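You operate a simulated robot arm through the tools that you are given. There is no shell and no other tool. Be economical: measure what you need, move in short steps, check, and stop when the job is done.

Carry out the task below with a simulated robot arm. There is one attempt and no reset: what you move stays moved.

TASK
Test cube D alone in the pulse tester: over 15 goes to REJECT.
Fine: switch it on; one press; 15 or less goes back in its spot; switch off after.

The check looks at the end state, three seconds after you hand in, the way a careful person would. Anything else that was tipped, shoved, dropped, spilled or broken makes it a failure.

THE ROBOT
A 6-joint arm with a two-finger parallel gripper, fixed in place. Base frame: the origin is at the foot of the arm, x ahead of it, y to its left, z up; the work surface is at about z = 0.85. Readings come in m, degrees, newtons and seconds.
With the tool pointing down near the work surface it reaches from about 0.24 to 0.64 m from the base axis. Its first joint turns from -66.0 to 66.0 degrees. Payload 2.7 kg.
Tool frame: the origin (TCP) lies between the finger pads and is the grasp point; the fingertips stand 0.023 m ahead of it; z points along the fingers, y is the line along which they close. The gripper opens to 0.094 m. The fingers are 0.038 m wide and 0.01 m thick; the gripper's body (0.054 by 0.096 m) begins 0.039 m behind the TCP.
Orientation is that of the tool frame in the base frame, as [roll, pitch, yaw] about the fixed x, y, z axes, in that order (R = Rz(yaw) Ry(pitch) Rx(roll)). With the fingers straight down and closing along the base's y, the tool's x points along the base's -x, its y along +y and its z along -z.

THE INTERFACE
- The arm moves only by the tool nudge_tool. Its argument "plan" is a list that holds one entry, the list of rows, each a list of 7 numbers: the shift along the base's x, y, z in m, then the turn, a rotation vector about the base's x, y, z in degrees, then the closure, from 0 (fully open) to 1 (shut). In form: [[[x, y, z, wx, wy, wz, grip], ...]]. A call has 1 to 12 rows; each row shifts and turns the commanded pose from where the row before left it. Each row takes 0.2 s and may step no farther than 0.05 m and 8.6 degrees from the row before; otherwise, or with a gripper value out of range, the whole call is refused. A pose out of reach is approached as far as the arm can. The call stops where the force on the tool passes 40 N (or 10 N more than at its start, if that is more) or the arm is blocked; 0.2 s more then pass. Each finger travels about 0.045 m/s and halts on what it meets, pressing with about 41 N; the grip force reading is that of the motor and also rises with nothing between the fingers. The clock runs only during rows and for 0.2 s after the last one: add rows that do not move to give the fingers time. It gives the time, the measured TCP pose, the force on the tool (base axes), the opening and the grip force at its end, in the units of the frame above (readings bear some noise), with the torque about the TCP (base axes, N m) and any sound that the robot's microphone picked up, and new pictures: "show" is both (left out), scene, wrist or none.
- Cameras (640 x 400 px; columns grow to the right, rows downward): "scene" is fixed at [0.0561, -0.4164, 1.4076]; the picture's right is [0.92, -0.39, 0.00], its down [-0.21, -0.49, -0.85] and it looks along [0.33, 0.78, -0.53] (base axes); focal length 342 px, centre (320, 200). "wrist" rides on the gripper at [0.086, 0.016, -0.075] in the tool frame; the picture's right is [-0.18, 0.98, 0.00], its down [-0.58, -0.11, -0.81] and it looks along [-0.79, -0.15, 0.59] (tool axes); focal length 243 px, centre (320, 200). There is no depth. A picture from a camera that has moved, and an enlarged one, comes with that camera's place and axes in the base frame and with its lens.
- enlarge(camera, box): a new picture of the part [left, top, right, bottom] of that camera's present view, enlarged. The clock stands still meanwhile.
- job_done(): hands the job in; it is judged then, once.

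Work in short steps. Places have to be worked out from the pictures, the camera data and where the tool is seen: move nearer, look again, correct. Check each grasp and each placing, and mend what went wrong. You have 120 turns and 200 pictures in all, those below and enlarged ones among them. Open the gripper and draw the arm clear of the work before you hand the job in, unless the task says otherwise; then end with one line.

The tools are called after "Emit:" as name(argument=value, ...) on one line, values as JSON. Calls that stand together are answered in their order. nudge_tool: Moves the arm, as the interface text tells. Its arguments: {"type":"object","properties":{"plan":{"type":"array","items":{"type":"array","items":{"type":"array","items":{"type":"number"}}}},"show":{"type":"string","enum":["both","scene","wrist","none"]}},"required":["plan"]} The other tools are called the same way: enlarge (camera, box) takes an enlarged picture of a part of a camera's view; job_done () hands the job in.

At the start:

```text
clock: 0.0
position: [0.4354, -0.0051, 1.1565]
orientation: [180.0, 0.2, -180.0]
wrist_force: [0.0, 0.8, 0.3]
moment: [-0.02, 0.03, -0.01]
gripper_width: 0.0941
gripper_force: 0.0
```

scene: 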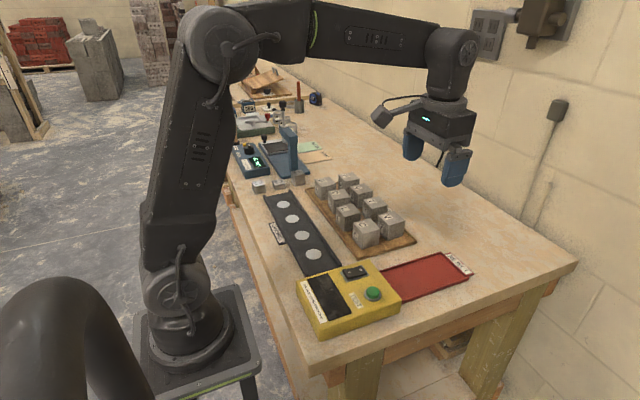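
wrist: 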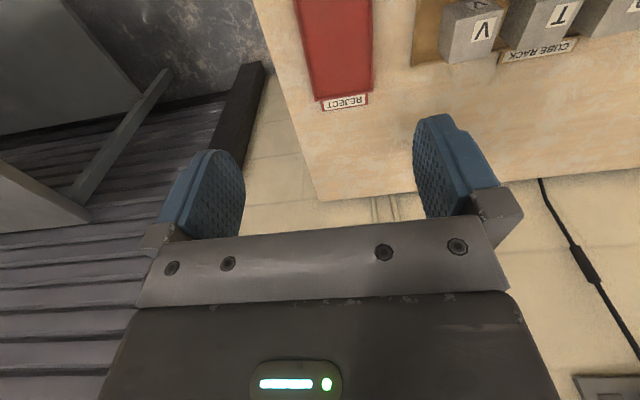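

I'll start by looking closer at the tester, the rack and the other items in the scene.

Emit:
enlarge(camera="scene", box=[280, 160, 480, 340])

Emit:
enlarge(camera="scene", box=[225, 80, 345, 200])

Emit:
enlarge(camera="scene", box=[250, 165, 420, 280])

```text
2.22 times, centred on (380, 250) of scene
camera zoom: at [0.0561, -0.4164, 1.4076], right [0.92, -0.39, 0.0], down [-0.21, -0.49, -0.85], along [0.33, 0.78, -0.53], focal length 761 px, centre (187, 89)
```

zoom: 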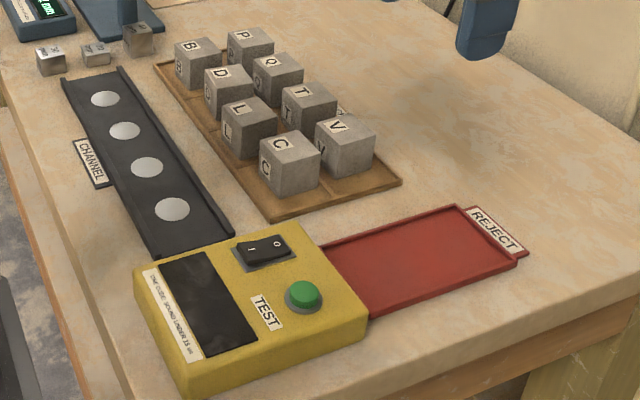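

```text
3.33 times, centred on (285, 140) of scene
camera zoom: at [0.0561, -0.4164, 1.4076], right [0.92, -0.39, 0.0], down [-0.21, -0.49, -0.85], along [0.33, 0.78, -0.53], focal length 1141 px, centre (437, 400)
```

zoom: 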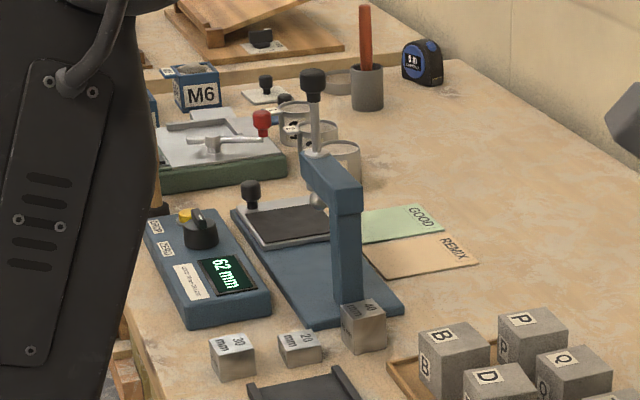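

```text
3.48 times, centred on (335, 222) of scene
camera zoom: at [0.0561, -0.4164, 1.4076], right [0.92, -0.39, 0.0], down [-0.21, -0.49, -0.85], along [0.33, 0.78, -0.53], focal length 1190 px, centre (268, 122)
```

zoom: 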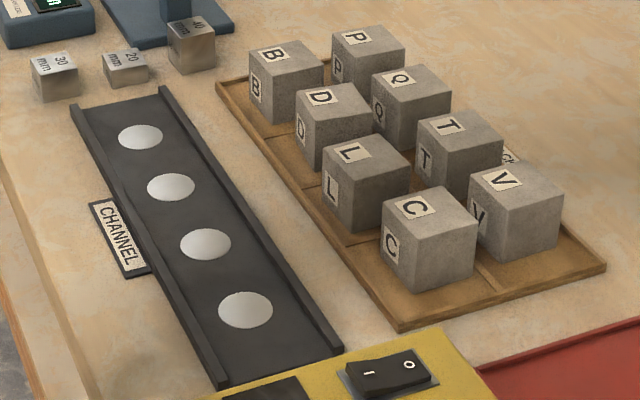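

Next I'll read the tester label and the switch.

Emit:
enlarge(camera="scene", box=[295, 255, 405, 340])

Emit:
enlarge(camera="scene", box=[310, 170, 370, 215])

```text
4.71 times, centred on (350, 298) of scene
camera zoom: at [0.0561, -0.4164, 1.4076], right [0.92, -0.39, 0.0], down [-0.21, -0.49, -0.85], along [0.33, 0.78, -0.53], focal length 1611 px, centre (179, -259)
```

zoom: 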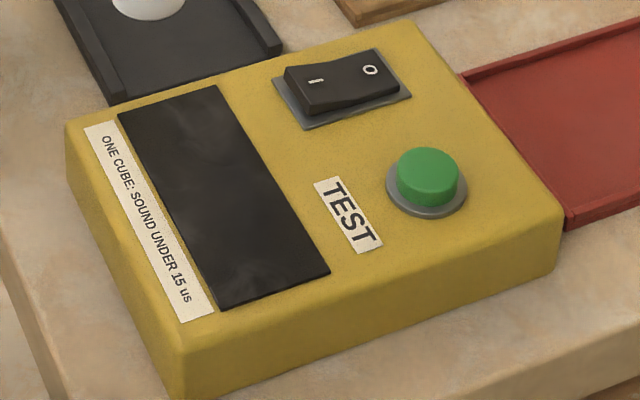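

```text
8.89 times, centred on (340, 192) of scene
camera zoom: at [0.0561, -0.4164, 1.4076], right [0.92, -0.39, 0.0], down [-0.21, -0.49, -0.85], along [0.33, 0.78, -0.53], focal length 3042 px, centre (142, 267)
```

zoom: 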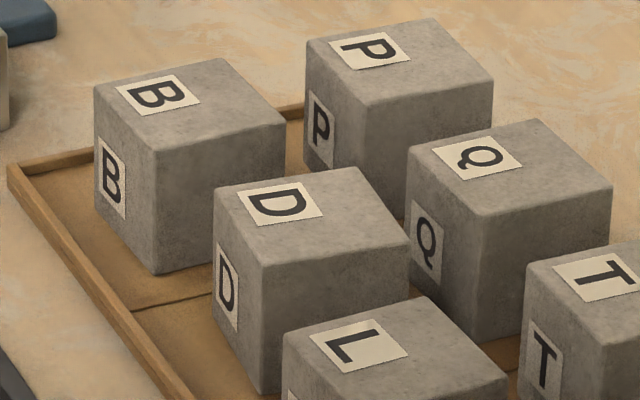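

The tester is off and the channel is empty. I estimate D at (0.43, 0.33), the channel discs at x≈0.29, the button at (0.33, -0.03) and the switch at (0.32, 0.03). I'll back up over the tester, closing the gripper on the way, to measure with the wrist camera.

Emit:
nudge_tool(plan=[[[-0.04, 0.004, 0, 0, 0, 0, 1], [-0.04, 0.004, 0, 0, 0, 0, 1], [-0.04, 0.004, -0.02, 0, 0, 0, 1], [-0.04, 0.004, -0.02, 0, 0, 0, 1], [0, 0, 0, 0, 0, 0, 1], [0, 0, 0, 0, 0, 0, 1]]], show="both")

```text
clock: 1.4
position: [0.2728, 0.0126, 1.1181]
orientation: [180.0, 0.2, -179.9]
wrist_force: [0.2, 0.2, 0.1]
moment: [0.05, -0.01, -0.01]
gripper_width: 0.0
gripper_force: 33.8
camera wrist: at [0.1863, 0.0284, 1.1935], right [0.18, 0.98, 0.0], down [0.58, -0.11, 0.81], along [0.79, -0.15, -0.59], focal length 243 px, centre (320, 200)
```

scene: 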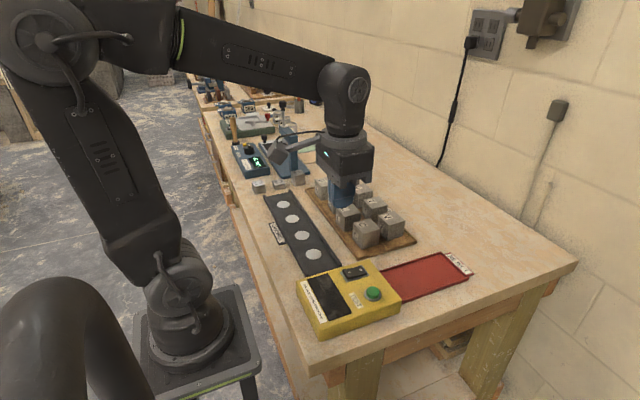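
wrist: 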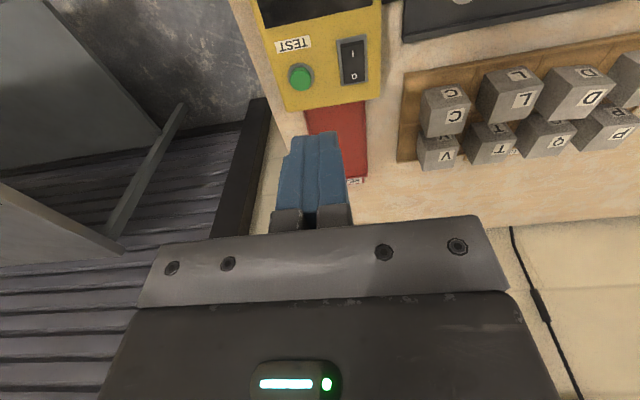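

The button is near (0.328, -0.022) and the switch near (0.322, 0.038), with surfaces around z≈0.895. I'll go lower beside the I side of the rocker to refine this.

Emit:
nudge_tool(plan=[[[0.009, 0.009, -0.045, 0, 0, 0, 1], [0.008, 0.009, -0.045, 0, 0, 0, 1], [0.008, 0.008, -0.045, 0, 0, 0, 1], [0, 0, 0, 0, 0, 0, 1]]], show="both")

Emit:
enlarge(camera="scene", box=[300, 240, 410, 320])

```text
clock: 2.4
position: [0.2991, 0.0373, 0.9802]
orientation: [-180.0, 0.0, 180.0]
wrist_force: [0.4, -0.6, -0.2]
moment: [0.0, 0.02, 0.01]
gripper_width: 0.0
gripper_force: 40.7
camera wrist: at [0.2121, 0.0533, 1.0563], right [0.18, 0.98, 0.0], down [0.58, -0.11, 0.81], along [0.79, -0.15, -0.59], focal length 243 px, centre (320, 200)
```

scene: 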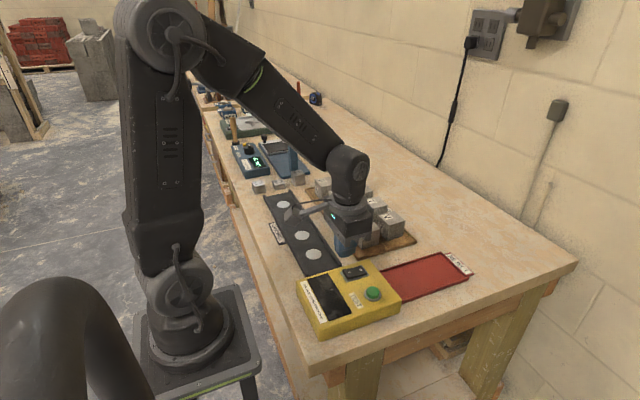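
wrist: 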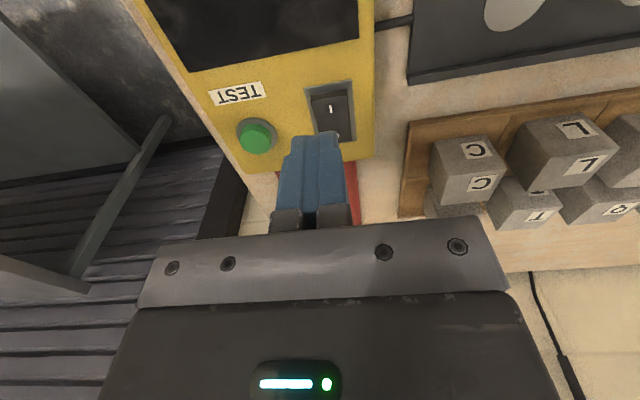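

```text
5.00 times, centred on (355, 280) of scene
camera zoom: at [0.0561, -0.4164, 1.4076], right [0.92, -0.39, 0.0], down [-0.21, -0.49, -0.85], along [0.33, 0.78, -0.53], focal length 1711 px, centre (145, -200)
```

zoom: 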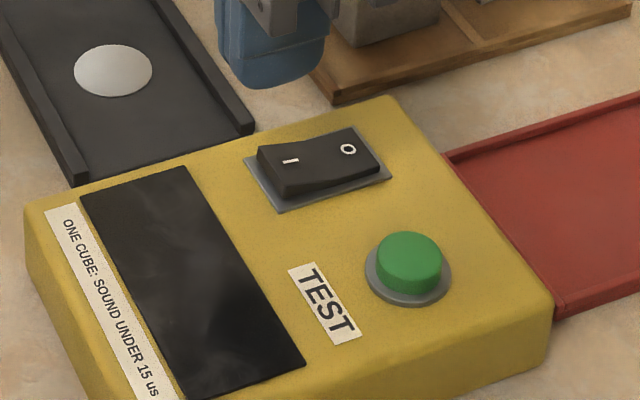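

The I mark sits at about (0.312, 0.043) and z≈0.90. I'm shifting 6 mm in +y and descending to just above it, then down in small steps.

Emit:
nudge_tool(plan=[[[0, 0.006, -0.02, 0, 0, 0, 1], [0, 0, -0.022, 0, 0, 0, 1], [0, 0, -0.004, 0, 0, 0, 1], [0, 0, -0.004, 0, 0, 0, 1], [0, 0, 0, 0, 0, 0, 1]]], show="both")

Emit:
enlarge(camera="scene", box=[300, 240, 410, 320])

```text
clock: 3.6
position: [0.2993, 0.0445, 0.9323]
orientation: [-179.9, 0.1, -180.0]
wrist_force: [-0.8, -1.2, -0.1]
moment: [-0.03, -0.02, -0.02]
gripper_width: 0.0001
gripper_force: 40.8
camera wrist: at [0.2122, 0.0598, 1.0065], right [0.18, 0.98, 0.0], down [0.58, -0.11, 0.81], along [0.79, -0.15, -0.59], focal length 243 px, centre (320, 200)
```

scene: 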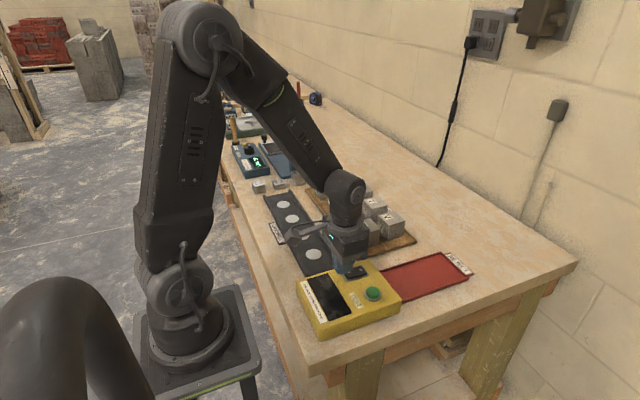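
wrist: 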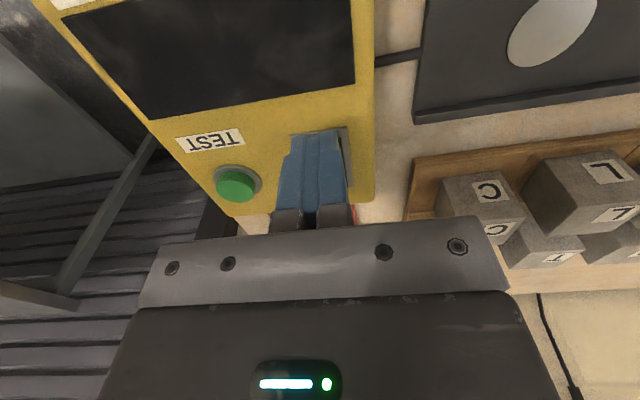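

```text
5.00 times, centred on (355, 280) of scene
camera zoom: at [0.0561, -0.4164, 1.4076], right [0.92, -0.39, 0.0], down [-0.21, -0.49, -0.85], along [0.33, 0.78, -0.53], focal length 1711 px, centre (145, -200)
```

zoom: 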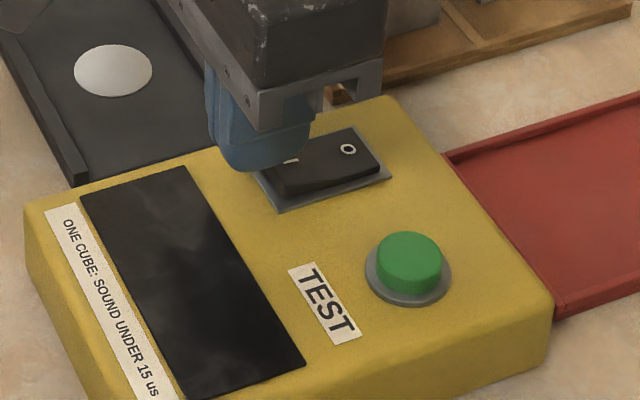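

The tip is about 5–8 mm above the I end. I'm nudging slightly toward the rocker's middle line and pressing in small steps.

Emit:
nudge_tool(plan=[[[0.002, -0.003, -0.003, 0, 0, 0, 1], [0, 0, -0.003, 0, 0, 0, 1], [0, 0, -0.003, 0, 0, 0, 1], [0, 0, -0.003, 0, 0, 0, 1]]], show="none")

Emit:
enlarge(camera="scene", box=[300, 240, 410, 320])

```text
clock: 4.6
position: [0.3021, 0.0398, 0.9202]
orientation: [180.0, 0.2, -179.9]
wrist_force: [-4.4, -3.1, 14.2]
moment: [-0.05, -0.21, -0.07]
gripper_width: 0.0
gripper_force: 40.5
```

```text
5.00 times, centred on (355, 280) of scene
camera zoom: at [0.0558, -0.4165, 1.4076], right [0.92, -0.39, 0.0], down [-0.21, -0.49, -0.85], along [0.33, 0.78, -0.53], focal length 1711 px, centre (145, -200)
```

zoom: 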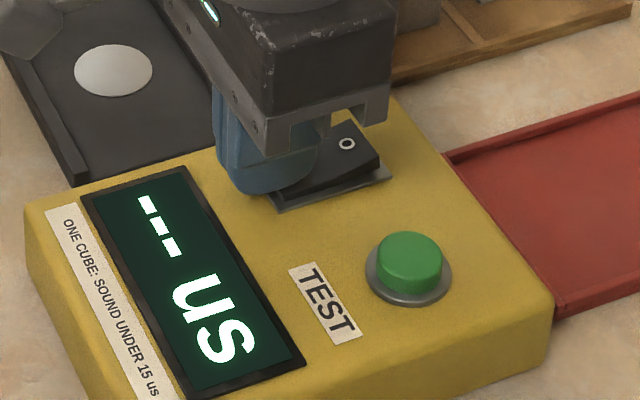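

The tester is on and shows "--- us". I'm lifting, opening the gripper and moving where the wrist camera can see D and the channel.

Emit:
nudge_tool(plan=[[[0, 0, 0.03, 0, 0, 0, 1], [0, 0, 0.045, 0, 0, 0, 1], [0, 0, 0.045, 0, 0, 0, 1], [0, 0.045, 0.03, 0, 0, 0, 0.3], [0, 0.045, 0, 0, 0, 0, 0.3], [0, 0.045, 0, 0, 0, 0, 0.3], [0, 0.045, 0, 0, 0, 0, 0.3], [0, 0.045, 0, 0, 0, 0, 0.3], [0, 0.03, 0, 0, 0, 0, 0.3], [0, 0, 0, 0, 0, 0, 0.3]]], show="both")

Emit:
enlarge(camera="wrist", box=[220, 0, 540, 200])

```text
refused: row 4 steps farther than a row can; nothing moved
```

```text
2.00 times, centred on (380, 100) of wrist
camera zoom: at [0.2141, 0.0568, 0.9955], right [0.18, 0.98, 0.0], down [0.58, -0.11, 0.81], along [0.79, -0.15, -0.59], focal length 485 px, centre (200, 400)
```

zoom: 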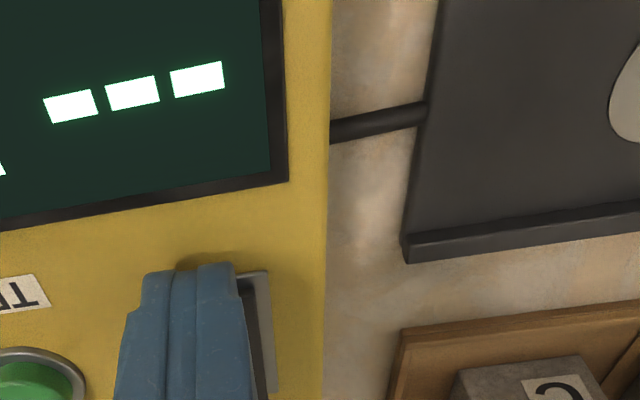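

One row was too long, so I'm resending the plan with shorter rows.

Emit:
nudge_tool(plan=[[[0, 0, 0.03, 0, 0, 0, 1], [0, 0, 0.045, 0, 0, 0, 1], [0, 0, 0.045, 0, 0, 0, 1], [0, 0.03, 0.03, 0, 0, 0, 0.3], [0, 0.045, 0, 0, 0, 0, 0.3], [0, 0.045, 0, 0, 0, 0, 0.3], [0, 0.045, 0, 0, 0, 0, 0.3], [0, 0.045, 0, 0, 0, 0, 0.3], [0, 0.045, 0, 0, 0, 0, 0.3], [0, 0, 0, 0, 0, 0, 0.3]]], show="both")

Emit:
enlarge(camera="wrist", box=[220, 0, 540, 200])

```text
clock: 6.8
position: [0.3014, 0.2973, 1.0681]
orientation: [179.9, 0.1, -180.0]
wrist_force: [-0.4, -0.3, 1.0]
moment: [-0.01, 0.03, -0.05]
gripper_width: 0.0657
gripper_force: 0.1
camera wrist: at [0.2147, 0.3131, 1.1436], right [0.18, 0.98, 0.0], down [0.58, -0.11, 0.81], along [0.79, -0.15, -0.59], focal length 243 px, centre (320, 200)
```

scene: 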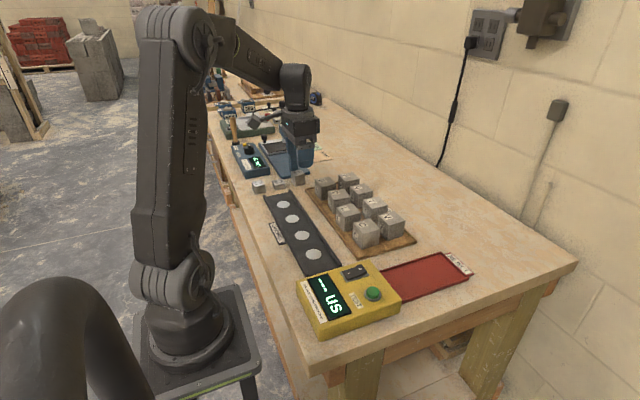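
wrist: 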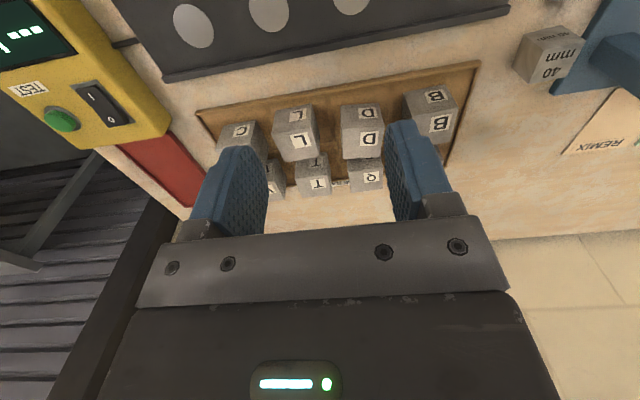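

```text
2.00 times, centred on (380, 100) of wrist
camera zoom: at [0.2147, 0.3131, 1.1436], right [0.18, 0.98, 0.0], down [0.58, -0.11, 0.81], along [0.79, -0.15, -0.59], focal length 485 px, centre (200, 400)
```

zoom: 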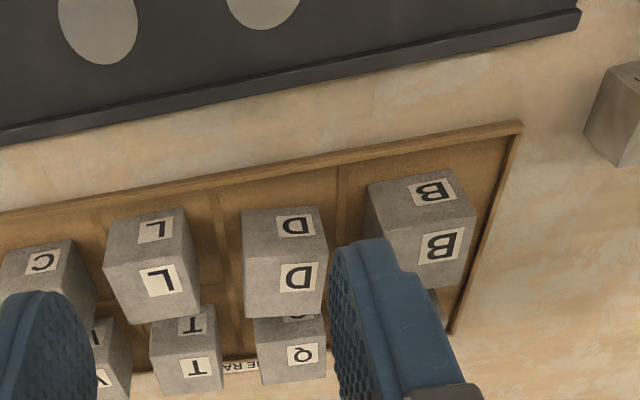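

D's top centre works out at about (0.428, 0.329) and roughly 48 mm across. I'm moving above it at a safe height to check alignment between the fingers.

Emit:
nudge_tool(plan=[[[0.032, 0.008, -0.015, 0, 0, 0, 0.3], [0.032, 0.008, -0.025, 0, 0, 0, 0.3], [0.032, 0.008, -0.03, 0, 0, 0, 0.3], [0.031, 0.008, -0.03, 0, 0, 0, 0.3], [0, 0, 0, 0, 0, 0, 0.3]]], show="both")

Emit:
enlarge(camera="wrist", box=[180, 0, 500, 200])

Emit:
enlarge(camera="scene", box=[300, 150, 400, 220])

```text
clock: 8.0
position: [0.4264, 0.3252, 0.9673]
orientation: [180.0, 0.0, -180.0]
wrist_force: [0.0, -0.3, -0.1]
moment: [-0.01, -0.04, 0.0]
gripper_width: 0.0657
gripper_force: 0.1
camera wrist: at [0.3401, 0.3418, 1.0435], right [0.18, 0.98, 0.0], down [0.58, -0.11, 0.81], along [0.79, -0.15, -0.59], focal length 243 px, centre (320, 200)
```

scene: 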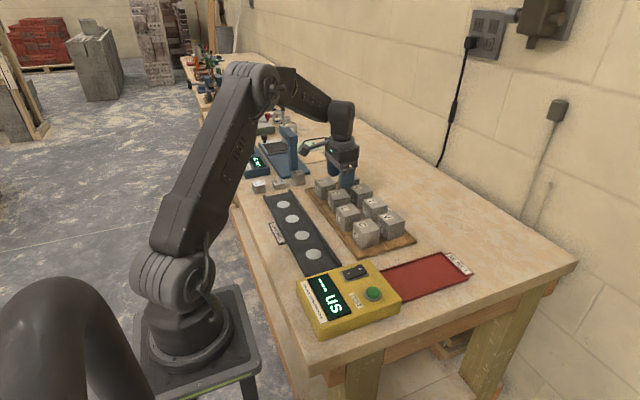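
wrist: 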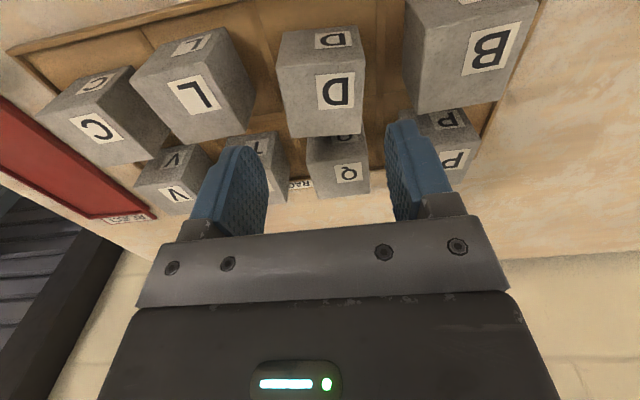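

```text
2.00 times, centred on (340, 100) of wrist
camera zoom: at [0.3401, 0.3418, 1.0435], right [0.18, 0.98, 0.0], down [0.58, -0.11, 0.81], along [0.79, -0.15, -0.59], focal length 485 px, centre (280, 400)
```

zoom: 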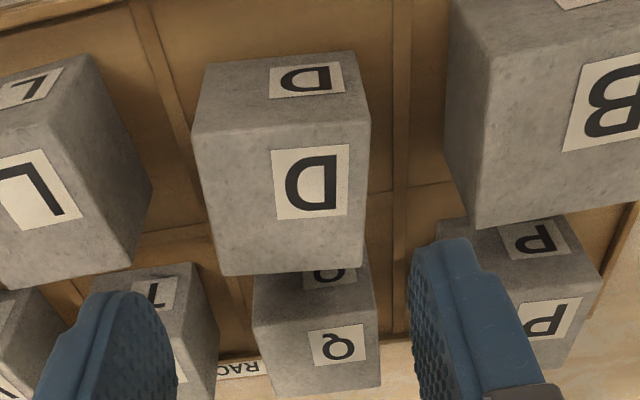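

```text
5.71 times, centred on (350, 185) of scene
camera zoom: at [0.0561, -0.4164, 1.4076], right [0.92, -0.39, 0.0], down [-0.21, -0.49, -0.85], along [0.33, 0.78, -0.53], focal length 1956 px, centre (149, 286)
```

zoom: 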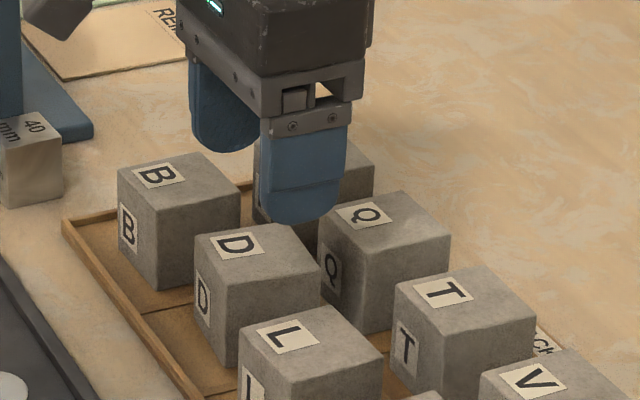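

D is at about (0.427, 0.328), turned about -6.5°, and the fingers straddle it. I'm aligning the yaw and descending until the fingertips stay clear of the rack dividers.

Emit:
nudge_tool(plan=[[[0.001, 0.001, 0, 0, 0, -6.5, 0.3], [0, 0.001, -0.02, 0, 0, 0, 0.3], [0, 0, -0.015, 0, 0, 0, 0.3], [0, 0, 0, 0, 0, 0, 0.3]]], show="wrist")

Emit:
enlarge(camera="scene", box=[300, 150, 400, 220])

```text
clock: 9.0
position: [0.4299, 0.3294, 0.9338]
orientation: [179.9, 0.1, 173.5]
wrist_force: [-0.3, 0.2, -0.5]
moment: [-0.01, 0.0, 0.01]
gripper_width: 0.0658
gripper_force: 0.0
camera wrist: at [0.3443, 0.355, 1.0092], right [0.29, 0.96, 0.0], down [0.56, -0.17, 0.81], along [0.77, -0.24, -0.59], focal length 243 px, centre (320, 200)
```

wrist: 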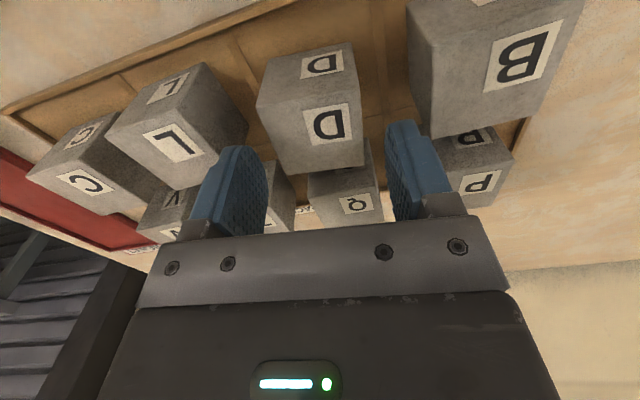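

```text
5.71 times, centred on (350, 185) of scene
camera zoom: at [0.0561, -0.4164, 1.4076], right [0.92, -0.39, 0.0], down [-0.21, -0.49, -0.85], along [0.33, 0.78, -0.53], focal length 1956 px, centre (149, 286)
```

zoom: 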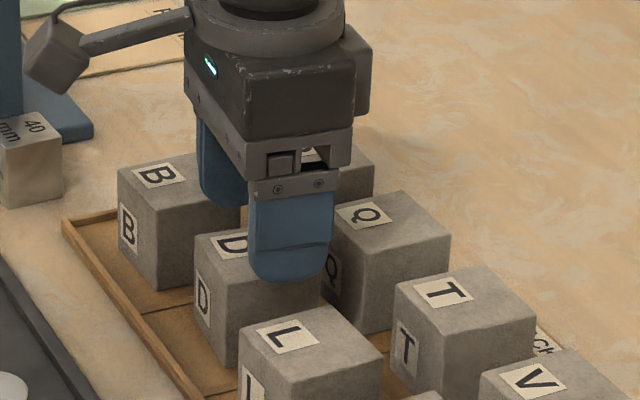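

The yaw is aligned, and D sits slightly nearer the base and to -y of the tool centre. I'm correcting by (-4, -3) mm, descending and closing.

Emit:
nudge_tool(plan=[[[-0.004, -0.003, 0, 0, 0, 0, 0.3], [0, 0, -0.015, 0, 0, 0, 0.3], [0, 0, -0.015, 0, 0, 0, 0.3], [0, 0, -0.011, 0, 0, 0, 0.3], [0, 0, 0, 0, 0, 0, 0.3], [0, 0, 0, 0, 0, 0, 0.6], [0, 0, 0, 0, 0, 0, 0.7], [0, 0, 0, 0, 0, 0, 0.7]]], show="both")

Emit:
enlarge(camera="scene", box=[300, 150, 400, 220])

```text
clock: 10.8
position: [0.4257, 0.3251, 0.8932]
orientation: [-179.9, 0.1, 173.5]
wrist_force: [1.3, 1.4, 0.5]
moment: [0.11, -0.1, 0.0]
gripper_width: 0.0497
gripper_force: 41.0
camera wrist: at [0.3411, 0.3525, 0.9687], right [0.29, 0.96, 0.0], down [0.56, -0.17, 0.81], along [0.77, -0.24, -0.59], focal length 243 px, centre (320, 200)
```

scene: 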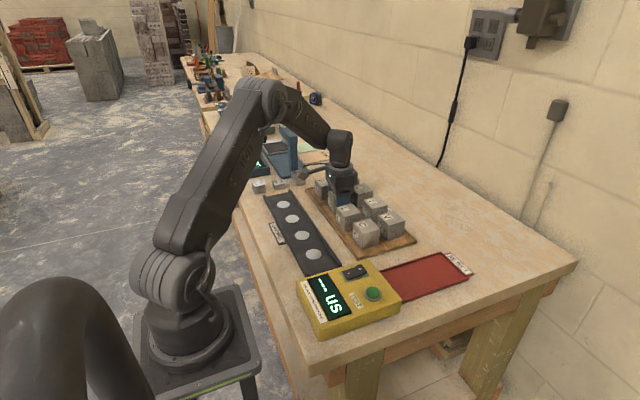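
wrist: 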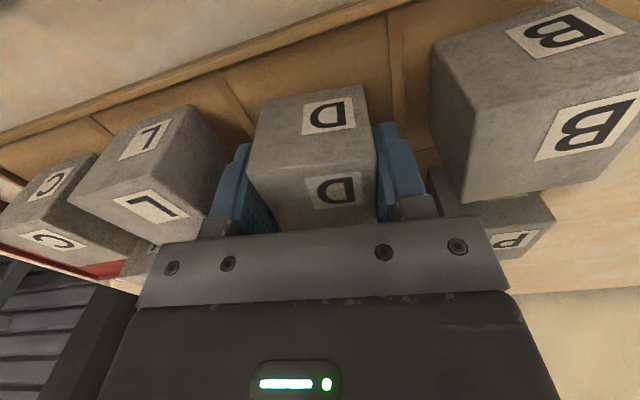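

```text
5.71 times, centred on (350, 185) of scene
camera zoom: at [0.0561, -0.4164, 1.4076], right [0.92, -0.39, 0.0], down [-0.21, -0.49, -0.85], along [0.33, 0.78, -0.53], focal length 1956 px, centre (149, 286)
```

zoom: 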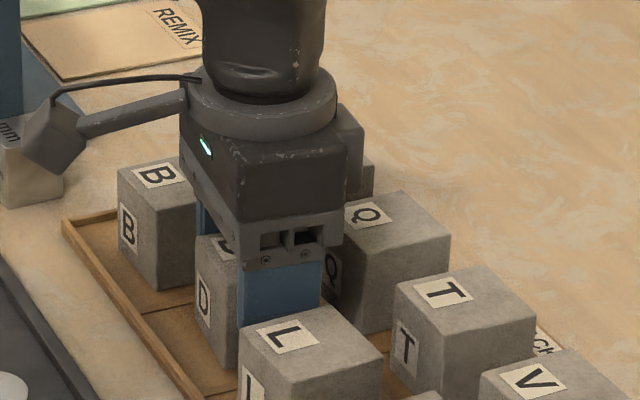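

D is held, with a 49.7 mm opening. Its home TCP pose is (0.4257, 0.3251, 0.893) at yaw 173.5. I'm lifting straight up and carrying it over the channel pad nearest the tester, squaring the yaw.

Emit:
nudge_tool(plan=[[[0, 0, 0.02, 0, 0, 0, 0.7], [0, 0, 0.04, 0, 0, 0, 0.7], [0, 0, 0.045, 0, 0, 0, 0.7], [-0.027, -0.03, 0, 0, 0, 0, 0.7], [-0.027, -0.03, 0, 0, 0, 3.25, 0.7], [-0.027, -0.03, 0, 0, 0, 3.25, 0.7], [-0.027, -0.03, 0, 0, 0, 0, 0.7], [-0.027, -0.03, 0, 0, 0, 0, 0.7], [0, 0, 0, 0, 0, 0, 0.7]]], show="both")

Emit:
enlarge(camera="scene", box=[255, 190, 355, 260])

```text
clock: 12.8
position: [0.2902, 0.1766, 1.0006]
orientation: [-180.0, 0.0, -179.9]
wrist_force: [0.4, 0.2, 0.1]
moment: [0.0, 0.01, 0.0]
gripper_width: 0.0282
gripper_force: 0.1
camera wrist: at [0.2036, 0.1939, 1.0748], right [0.18, 0.98, 0.0], down [0.58, -0.11, 0.81], along [0.79, -0.15, -0.59], focal length 243 px, centre (320, 200)
```

scene: 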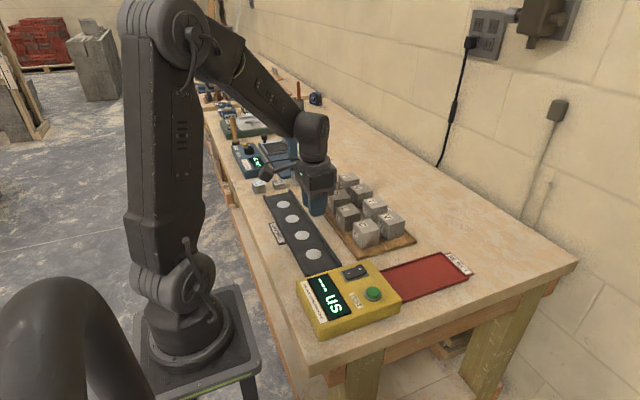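
wrist: 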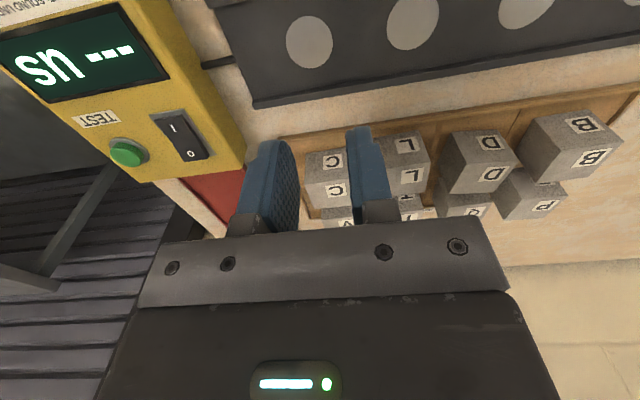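

```text
5.71 times, centred on (305, 225) of scene
camera zoom: at [0.0561, -0.4164, 1.4076], right [0.92, -0.39, 0.0], down [-0.21, -0.49, -0.85], along [0.33, 0.78, -0.53], focal length 1956 px, centre (406, 57)
```

zoom: 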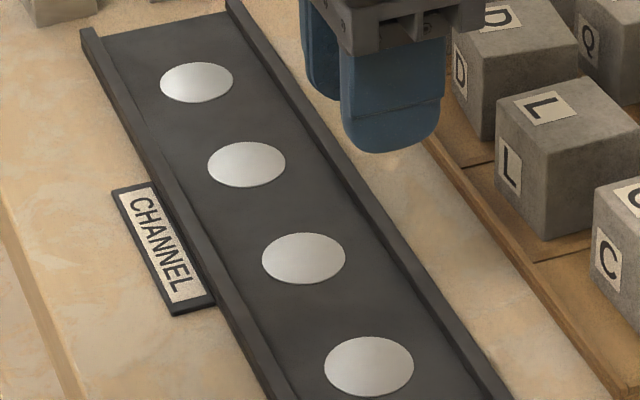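

The fingers are empty (28 mm opening): D slipped out. I'm checking where it is now.

Emit:
enlarge(camera="wrist", box=[370, 80, 640, 240])

Emit:
enlarge(camera="scene", box=[300, 150, 430, 250])

```text
2.37 times, centred on (505, 160) of wrist
camera zoom: at [0.2036, 0.1939, 1.0748], right [0.18, 0.98, 0.0], down [0.58, -0.11, 0.81], along [0.79, -0.15, -0.59], focal length 575 px, centre (-118, 295)
```

zoom: 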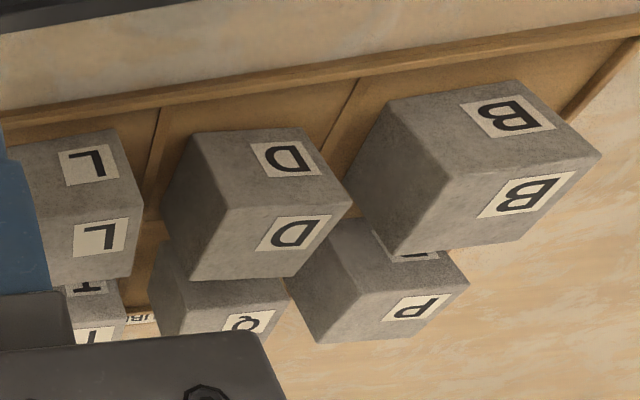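

```text
4.00 times, centred on (365, 200) of scene
camera zoom: at [0.0561, -0.4164, 1.4076], right [0.92, -0.39, 0.0], down [-0.21, -0.49, -0.85], along [0.33, 0.78, -0.53], focal length 1369 px, centre (140, 200)
```

zoom: 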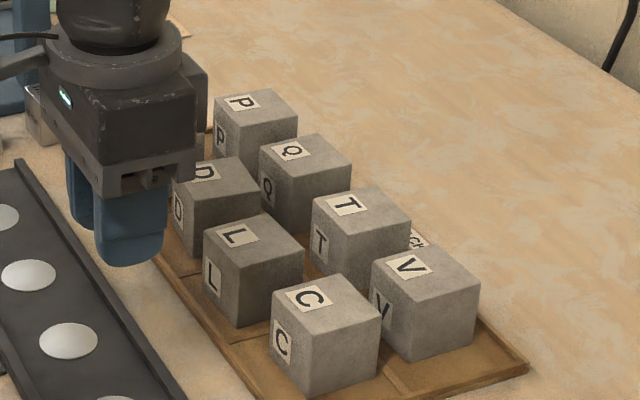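

D is still standing in its spot, so the lift just slipped. I'm returning above it with the same yaw to check alignment, then I'll grip deeper with full closure.

Emit:
nudge_tool(plan=[[[0.027, 0.03, 0, 0, 0, 0, 0.3], [0.027, 0.03, 0, 0, 0, 0, 0.3], [0.027, 0.03, 0, 0, 0, -3.25, 0.3], [0.027, 0.03, 0, 0, 0, -3.25, 0.3], [0.027, 0.03, 0, 0, 0, 0, 0.3], [0, 0, -0.04, 0, 0, 0, 0.3], [0, 0, -0.02, 0, 0, 0, 0.3], [0, 0, 0, 0, 0, 0, 0.3]]], show="wrist")

Emit:
enlarge(camera="wrist", box=[180, 20, 460, 200])

Emit:
enlarge(camera="scene", box=[300, 150, 400, 220])

```text
clock: 14.6
position: [0.424, 0.3275, 0.9375]
orientation: [180.0, 0.1, 173.5]
wrist_force: [0.4, 0.2, -0.5]
moment: [-0.04, 0.0, -0.01]
gripper_width: 0.0656
gripper_force: 0.0
camera wrist: at [0.3398, 0.3531, 1.0135], right [0.29, 0.96, 0.0], down [0.56, -0.17, 0.81], along [0.77, -0.24, -0.59], focal length 243 px, centre (320, 200)
```

wrist: 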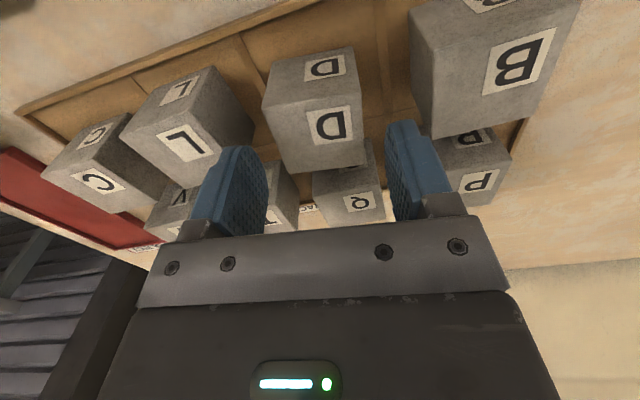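

```text
2.22 times, centred on (320, 110) of wrist
camera zoom: at [0.3398, 0.3531, 1.0135], right [0.29, 0.96, 0.0], down [0.56, -0.17, 0.81], along [0.77, -0.24, -0.59], focal length 539 px, centre (320, 400)
```

zoom: 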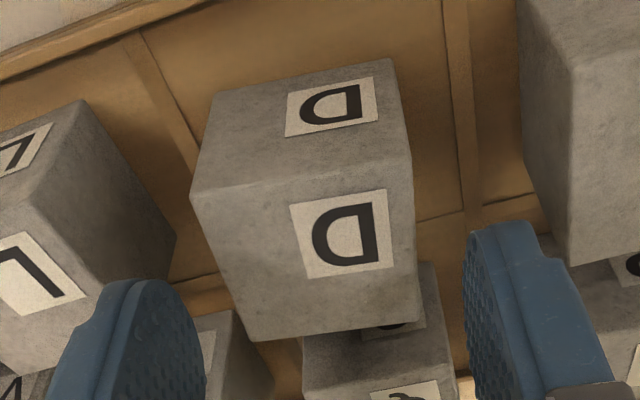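

```text
5.71 times, centred on (350, 185) of scene
camera zoom: at [0.0561, -0.4164, 1.4076], right [0.92, -0.39, 0.0], down [-0.21, -0.49, -0.85], along [0.33, 0.78, -0.53], focal length 1956 px, centre (149, 286)
```

zoom: 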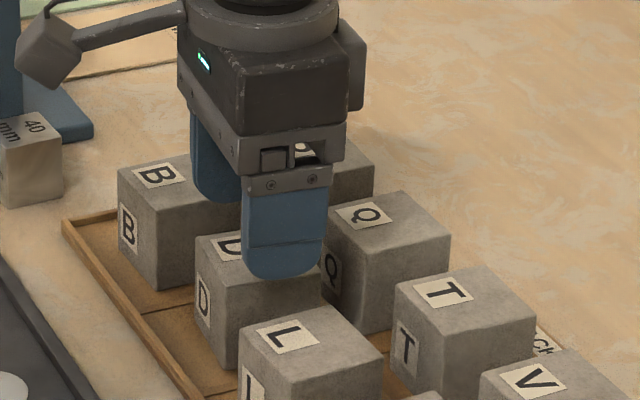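

D is unchanged, centred at (0.4267, 0.3256). I'm making a small correction and descending deeper in small steps, watching the force, then closing fully.

Emit:
nudge_tool(plan=[[[0.002, -0.002, 0, 0, 0, 0, 0.34], [0, 0, -0.02, 0, 0, 0, 0.34], [0, 0, -0.02, 0, 0, 0, 0.34], [0, 0, -0.006, 0, 0, 0, 0.34], [0, 0, -0.004, 0, 0, 0, 0.34], [0, 0, 0, 0, 0, 0, 0.34]]], show="none")

```text
clock: 16.0
position: [0.429, 0.3266, 0.8878]
orientation: [180.0, 0.1, 173.6]
wrist_force: [-0.6, -0.5, -0.2]
moment: [0.02, 0.0, -0.01]
gripper_width: 0.062
gripper_force: 0.1
```

No contact at z=0.888. I'm closing fully with time to settle, then making a slow 2 cm test lift.

Emit:
nudge_tool(plan=[[[0, 0, 0, 0, 0, 0, 1], [0, 0, 0, 0, 0, 0, 1], [0, 0, 0, 0, 0, 0, 1], [0, 0, 0, 0, 0, 0, 1], [0, 0, 0.004, 0, 0, 0, 1], [0, 0, 0.008, 0, 0, 0, 1], [0, 0, 0.01, 0, 0, 0, 1], [0, 0, 0, 0, 0, 0, 1]]], show="wrist")

Emit:
enlarge(camera="scene", box=[300, 150, 400, 220])

```text
clock: 17.8
position: [0.4282, 0.3247, 0.91]
orientation: [180.0, 0.1, 173.5]
wrist_force: [0.5, -0.7, -1.9]
moment: [0.01, -0.03, 0.03]
gripper_width: 0.0499
gripper_force: 41.6
camera wrist: at [0.3435, 0.3511, 0.9853], right [0.29, 0.96, 0.0], down [0.56, -0.17, 0.81], along [0.77, -0.24, -0.59], focal length 243 px, centre (320, 200)
```

wrist: 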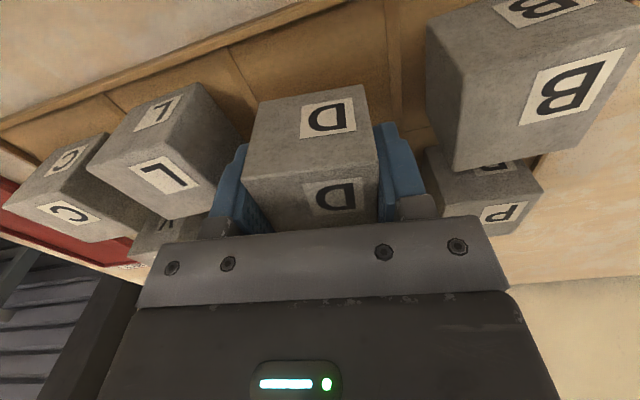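

```text
5.71 times, centred on (350, 185) of scene
camera zoom: at [0.0561, -0.4164, 1.4076], right [0.92, -0.39, 0.0], down [-0.21, -0.49, -0.85], along [0.33, 0.78, -0.53], focal length 1956 px, centre (149, 286)
```

zoom: 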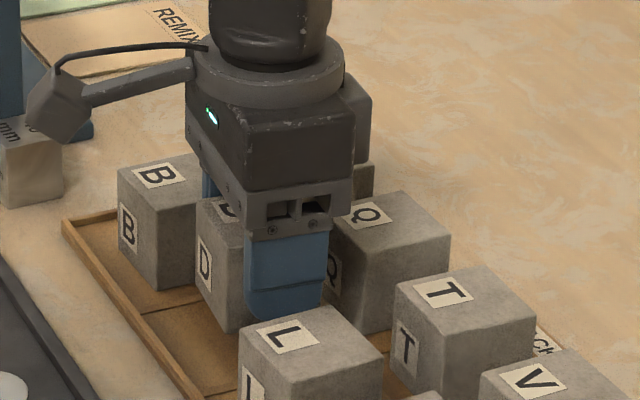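

D has lifted with the gripper this time. I'm continuing upward gently and checking that the grip holds.

Emit:
nudge_tool(plan=[[[0, 0, 0.012, 0, 0, 0, 1], [0, 0, 0.018, 0, 0, 0, 1], [0, 0, 0.022, 0, 0, 0, 1], [0, 0, 0.022, 0, 0, 0, 1], [0, 0, 0.016, 0, 0, 0, 1], [0, 0, 0.006, 0, 0, 0, 1], [0, 0, 0, 0, 0, 0, 1]]], show="wrist")

```text
clock: 19.4
position: [0.4268, 0.3244, 1.0066]
orientation: [179.9, 0.1, 173.5]
wrist_force: [0.0, -0.9, -4.0]
moment: [0.02, 0.01, 0.01]
gripper_width: 0.0497
gripper_force: 41.4
camera wrist: at [0.3431, 0.3497, 1.0821], right [0.29, 0.96, 0.0], down [0.56, -0.17, 0.81], along [0.77, -0.24, -0.59], focal length 243 px, centre (320, 200)
```

wrist: 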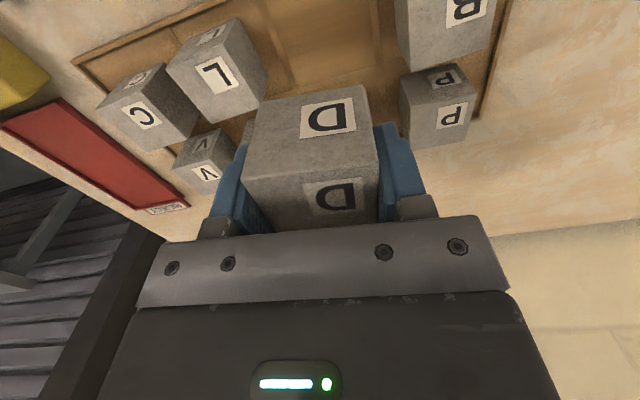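

The grip holds. I'm carrying D gently over the pad nearest the tester, at about (0.286, 0.171), squaring the yaw.

Emit:
nudge_tool(plan=[[[-0.01, -0.01, 0, 0, 0, 0, 1], [-0.02, -0.022, 0, 0, 0, 1.3, 1], [-0.021, -0.024, 0, 0, 0, 1.3, 1], [-0.021, -0.024, 0, 0, 0, 1.3, 1], [-0.021, -0.024, 0, 0, 0, 1.3, 1], [-0.021, -0.024, 0, 0, 0, 1.3, 1], [-0.018, -0.018, 0, 0, 0, 0, 1], [-0.01, -0.008, 0, 0, 0, 0, 1], [0, 0, 0, 0, 0, 0, 1]]], show="both")

Emit:
enlarge(camera="scene", box=[255, 190, 375, 275])

```text
clock: 21.4
position: [0.2847, 0.168, 1.0063]
orientation: [-179.9, 0.1, 179.9]
wrist_force: [-0.4, -0.2, -3.2]
moment: [-0.01, 0.02, 0.02]
gripper_width: 0.0498
gripper_force: 41.3
camera wrist: at [0.1978, 0.1853, 1.0825], right [0.18, 0.98, 0.0], down [0.58, -0.11, 0.81], along [0.79, -0.15, -0.59], focal length 243 px, centre (320, 200)
```

scene: 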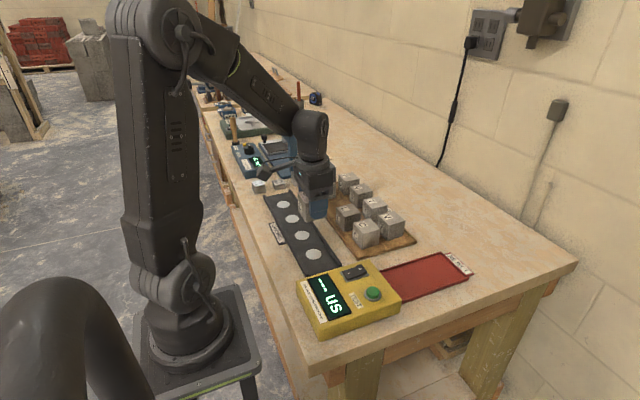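
wrist: 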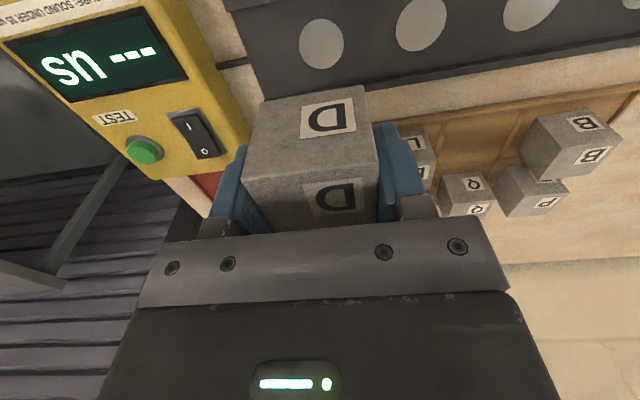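

```text
4.71 times, centred on (315, 232) of scene
camera zoom: at [0.0561, -0.4164, 1.4076], right [0.92, -0.39, 0.0], down [-0.21, -0.49, -0.85], along [0.33, 0.78, -0.53], focal length 1611 px, centre (344, 47)
```

zoom: 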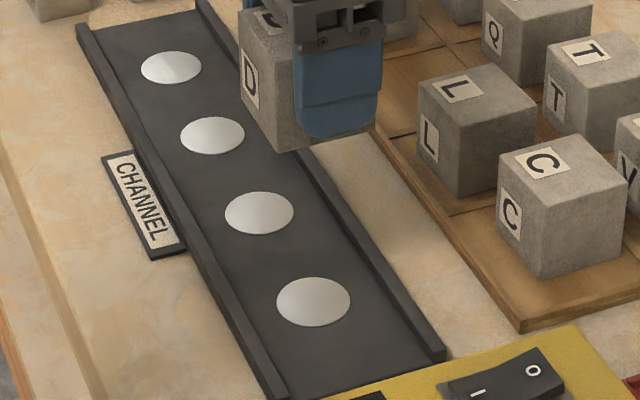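

The pad is at about (0.285, 0.1715), and the channel's inner width of ~75 mm leaves slack. I'm lowering D to just above it.

Emit:
nudge_tool(plan=[[[0.001, 0.003, -0.015, 0, 0, 0, 1], [0, 0, -0.025, 0, 0, 0, 1], [0, 0, -0.025, 0, 0, 0, 1], [0, 0, -0.025, 0, 0, 0, 1], [0, 0, -0.012, 0, 0, 0, 1], [0, 0, -0.005, 0, 0, 0, 1], [0, 0, 0, 0, 0, 0, 1]]], show="wrist")

Emit:
enlarge(camera="scene", box=[255, 190, 375, 275])

```text
clock: 23.0
position: [0.2858, 0.1729, 0.8987]
orientation: [-179.9, 0.1, 180.0]
wrist_force: [-0.7, 0.1, -3.2]
moment: [0.03, -0.03, 0.0]
gripper_width: 0.0498
gripper_force: 41.1
camera wrist: at [0.1998, 0.1894, 0.9747], right [0.18, 0.98, 0.0], down [0.58, -0.11, 0.81], along [0.79, -0.15, -0.59], focal length 243 px, centre (320, 200)
```

wrist: 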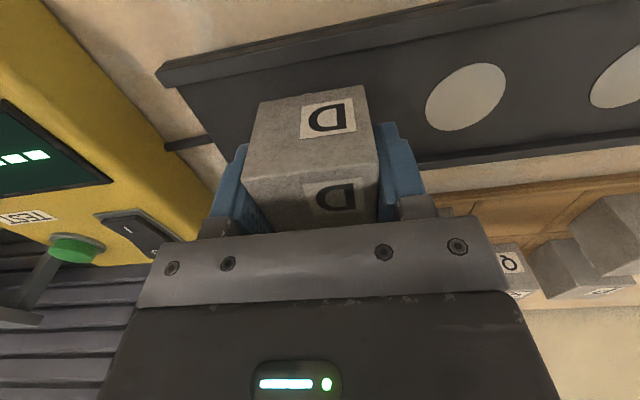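

```text
4.71 times, centred on (315, 232) of scene
camera zoom: at [0.0561, -0.4164, 1.4076], right [0.92, -0.39, 0.0], down [-0.21, -0.49, -0.85], along [0.33, 0.78, -0.53], focal length 1611 px, centre (344, 47)
```

zoom: 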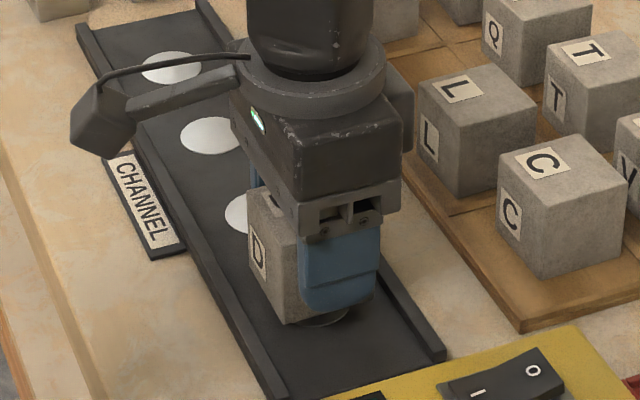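

D is about 1 cm above the pad and roughly centred. I'm lowering in 2 mm steps and watching for contact.

Emit:
nudge_tool(plan=[[[0, 0, -0.003, 0, 0, 0, 1], [0, 0, -0.003, 0, 0, 0, 1], [0, 0, -0.002, 0, 0, 0, 1], [0, 0, 0, 0, 0, 0, 1]]], show="none")

Emit:
enlarge(camera="scene", box=[275, 210, 345, 265])

```text
clock: 24.0
position: [0.2863, 0.1741, 0.8909]
orientation: [179.9, 0.1, -180.0]
wrist_force: [-0.2, -0.4, -3.8]
moment: [0.0, -0.01, -0.01]
gripper_width: 0.0497
gripper_force: 40.6
```

```text
7.27 times, centred on (310, 238) of scene
camera zoom: at [0.0561, -0.4164, 1.4076], right [0.92, -0.39, 0.0], down [-0.21, -0.49, -0.85], along [0.33, 0.78, -0.53], focal length 2489 px, centre (393, -73)
```

zoom: 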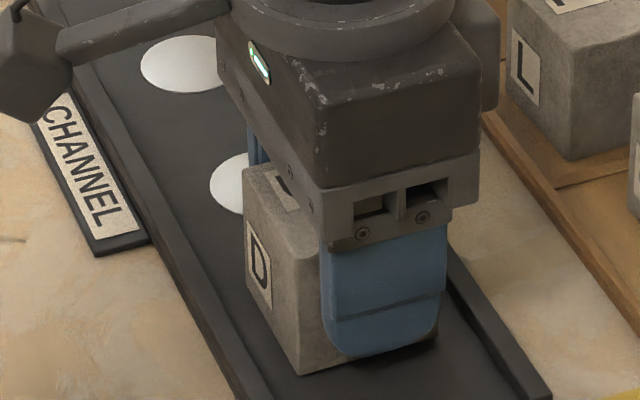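

There's still no contact (-3.8 N is only the weight). Lowering further in 1.5 mm steps.

Emit:
nudge_tool(plan=[[[0, -0.001, -0.002, 0, 0, 0, 1], [0, 0, -0.0015, 0, 0, 0, 1], [0, 0, 0, 0, 0, 0, 1]]], show="none")

```text
clock: 24.8
position: [0.2872, 0.1731, 0.8888]
orientation: [179.9, 0.2, 180.0]
wrist_force: [-5.7, -4.8, 31.0]
moment: [-0.34, 0.64, -0.01]
gripper_width: 0.0499
gripper_force: 41.1
```

D is on the pad, at 31 N. I'm easing up 1 mm, releasing, and lifting away once it is open.

Emit:
nudge_tool(plan=[[[0, 0, 0.0015, 0, 0, 0, 1], [0, 0, 0, 0, 0, 0, 0.3], [0, 0, 0, 0, 0, 0, 0.2], [0, 0, 0, 0, 0, 0, 0.2], [0, 0, 0.02, 0, 0, 0, 0.2], [0, 0, 0.03, 0, 0, 0, 0.2], [0, 0, 0.04, 0, 0, 0, 0.2], [0, 0, 0.03, 0, 0, 0, 0.2], [0, 0, 0, 0, 0, 0, 0.2]]], show="wrist")

Emit:
enlarge(camera="scene", box=[255, 190, 405, 300])

```text
clock: 26.8
position: [0.2865, 0.173, 1.0099]
orientation: [-179.9, 0.1, -180.0]
wrist_force: [0.1, -0.1, -0.9]
moment: [-0.02, 0.02, -0.01]
gripper_width: 0.0749
gripper_force: 0.1
camera wrist: at [0.1994, 0.1895, 1.0847], right [0.18, 0.98, 0.0], down [0.58, -0.11, 0.81], along [0.79, -0.15, -0.59], focal length 243 px, centre (320, 200)
```

wrist: 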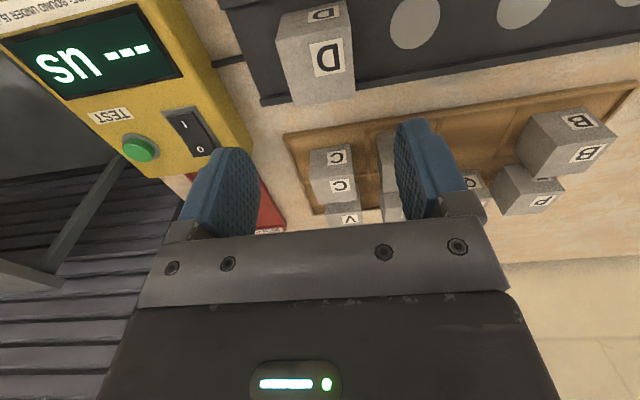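

```text
3.64 times, centred on (330, 245) of scene
camera zoom: at [0.0561, -0.4164, 1.4076], right [0.92, -0.39, 0.0], down [-0.21, -0.49, -0.85], along [0.33, 0.78, -0.53], focal length 1244 px, centre (284, 36)
```

zoom: 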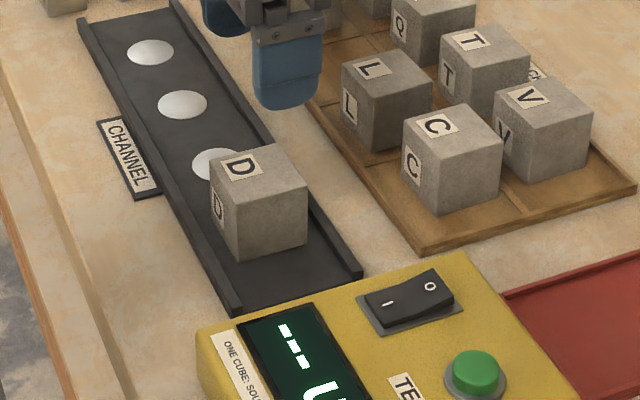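

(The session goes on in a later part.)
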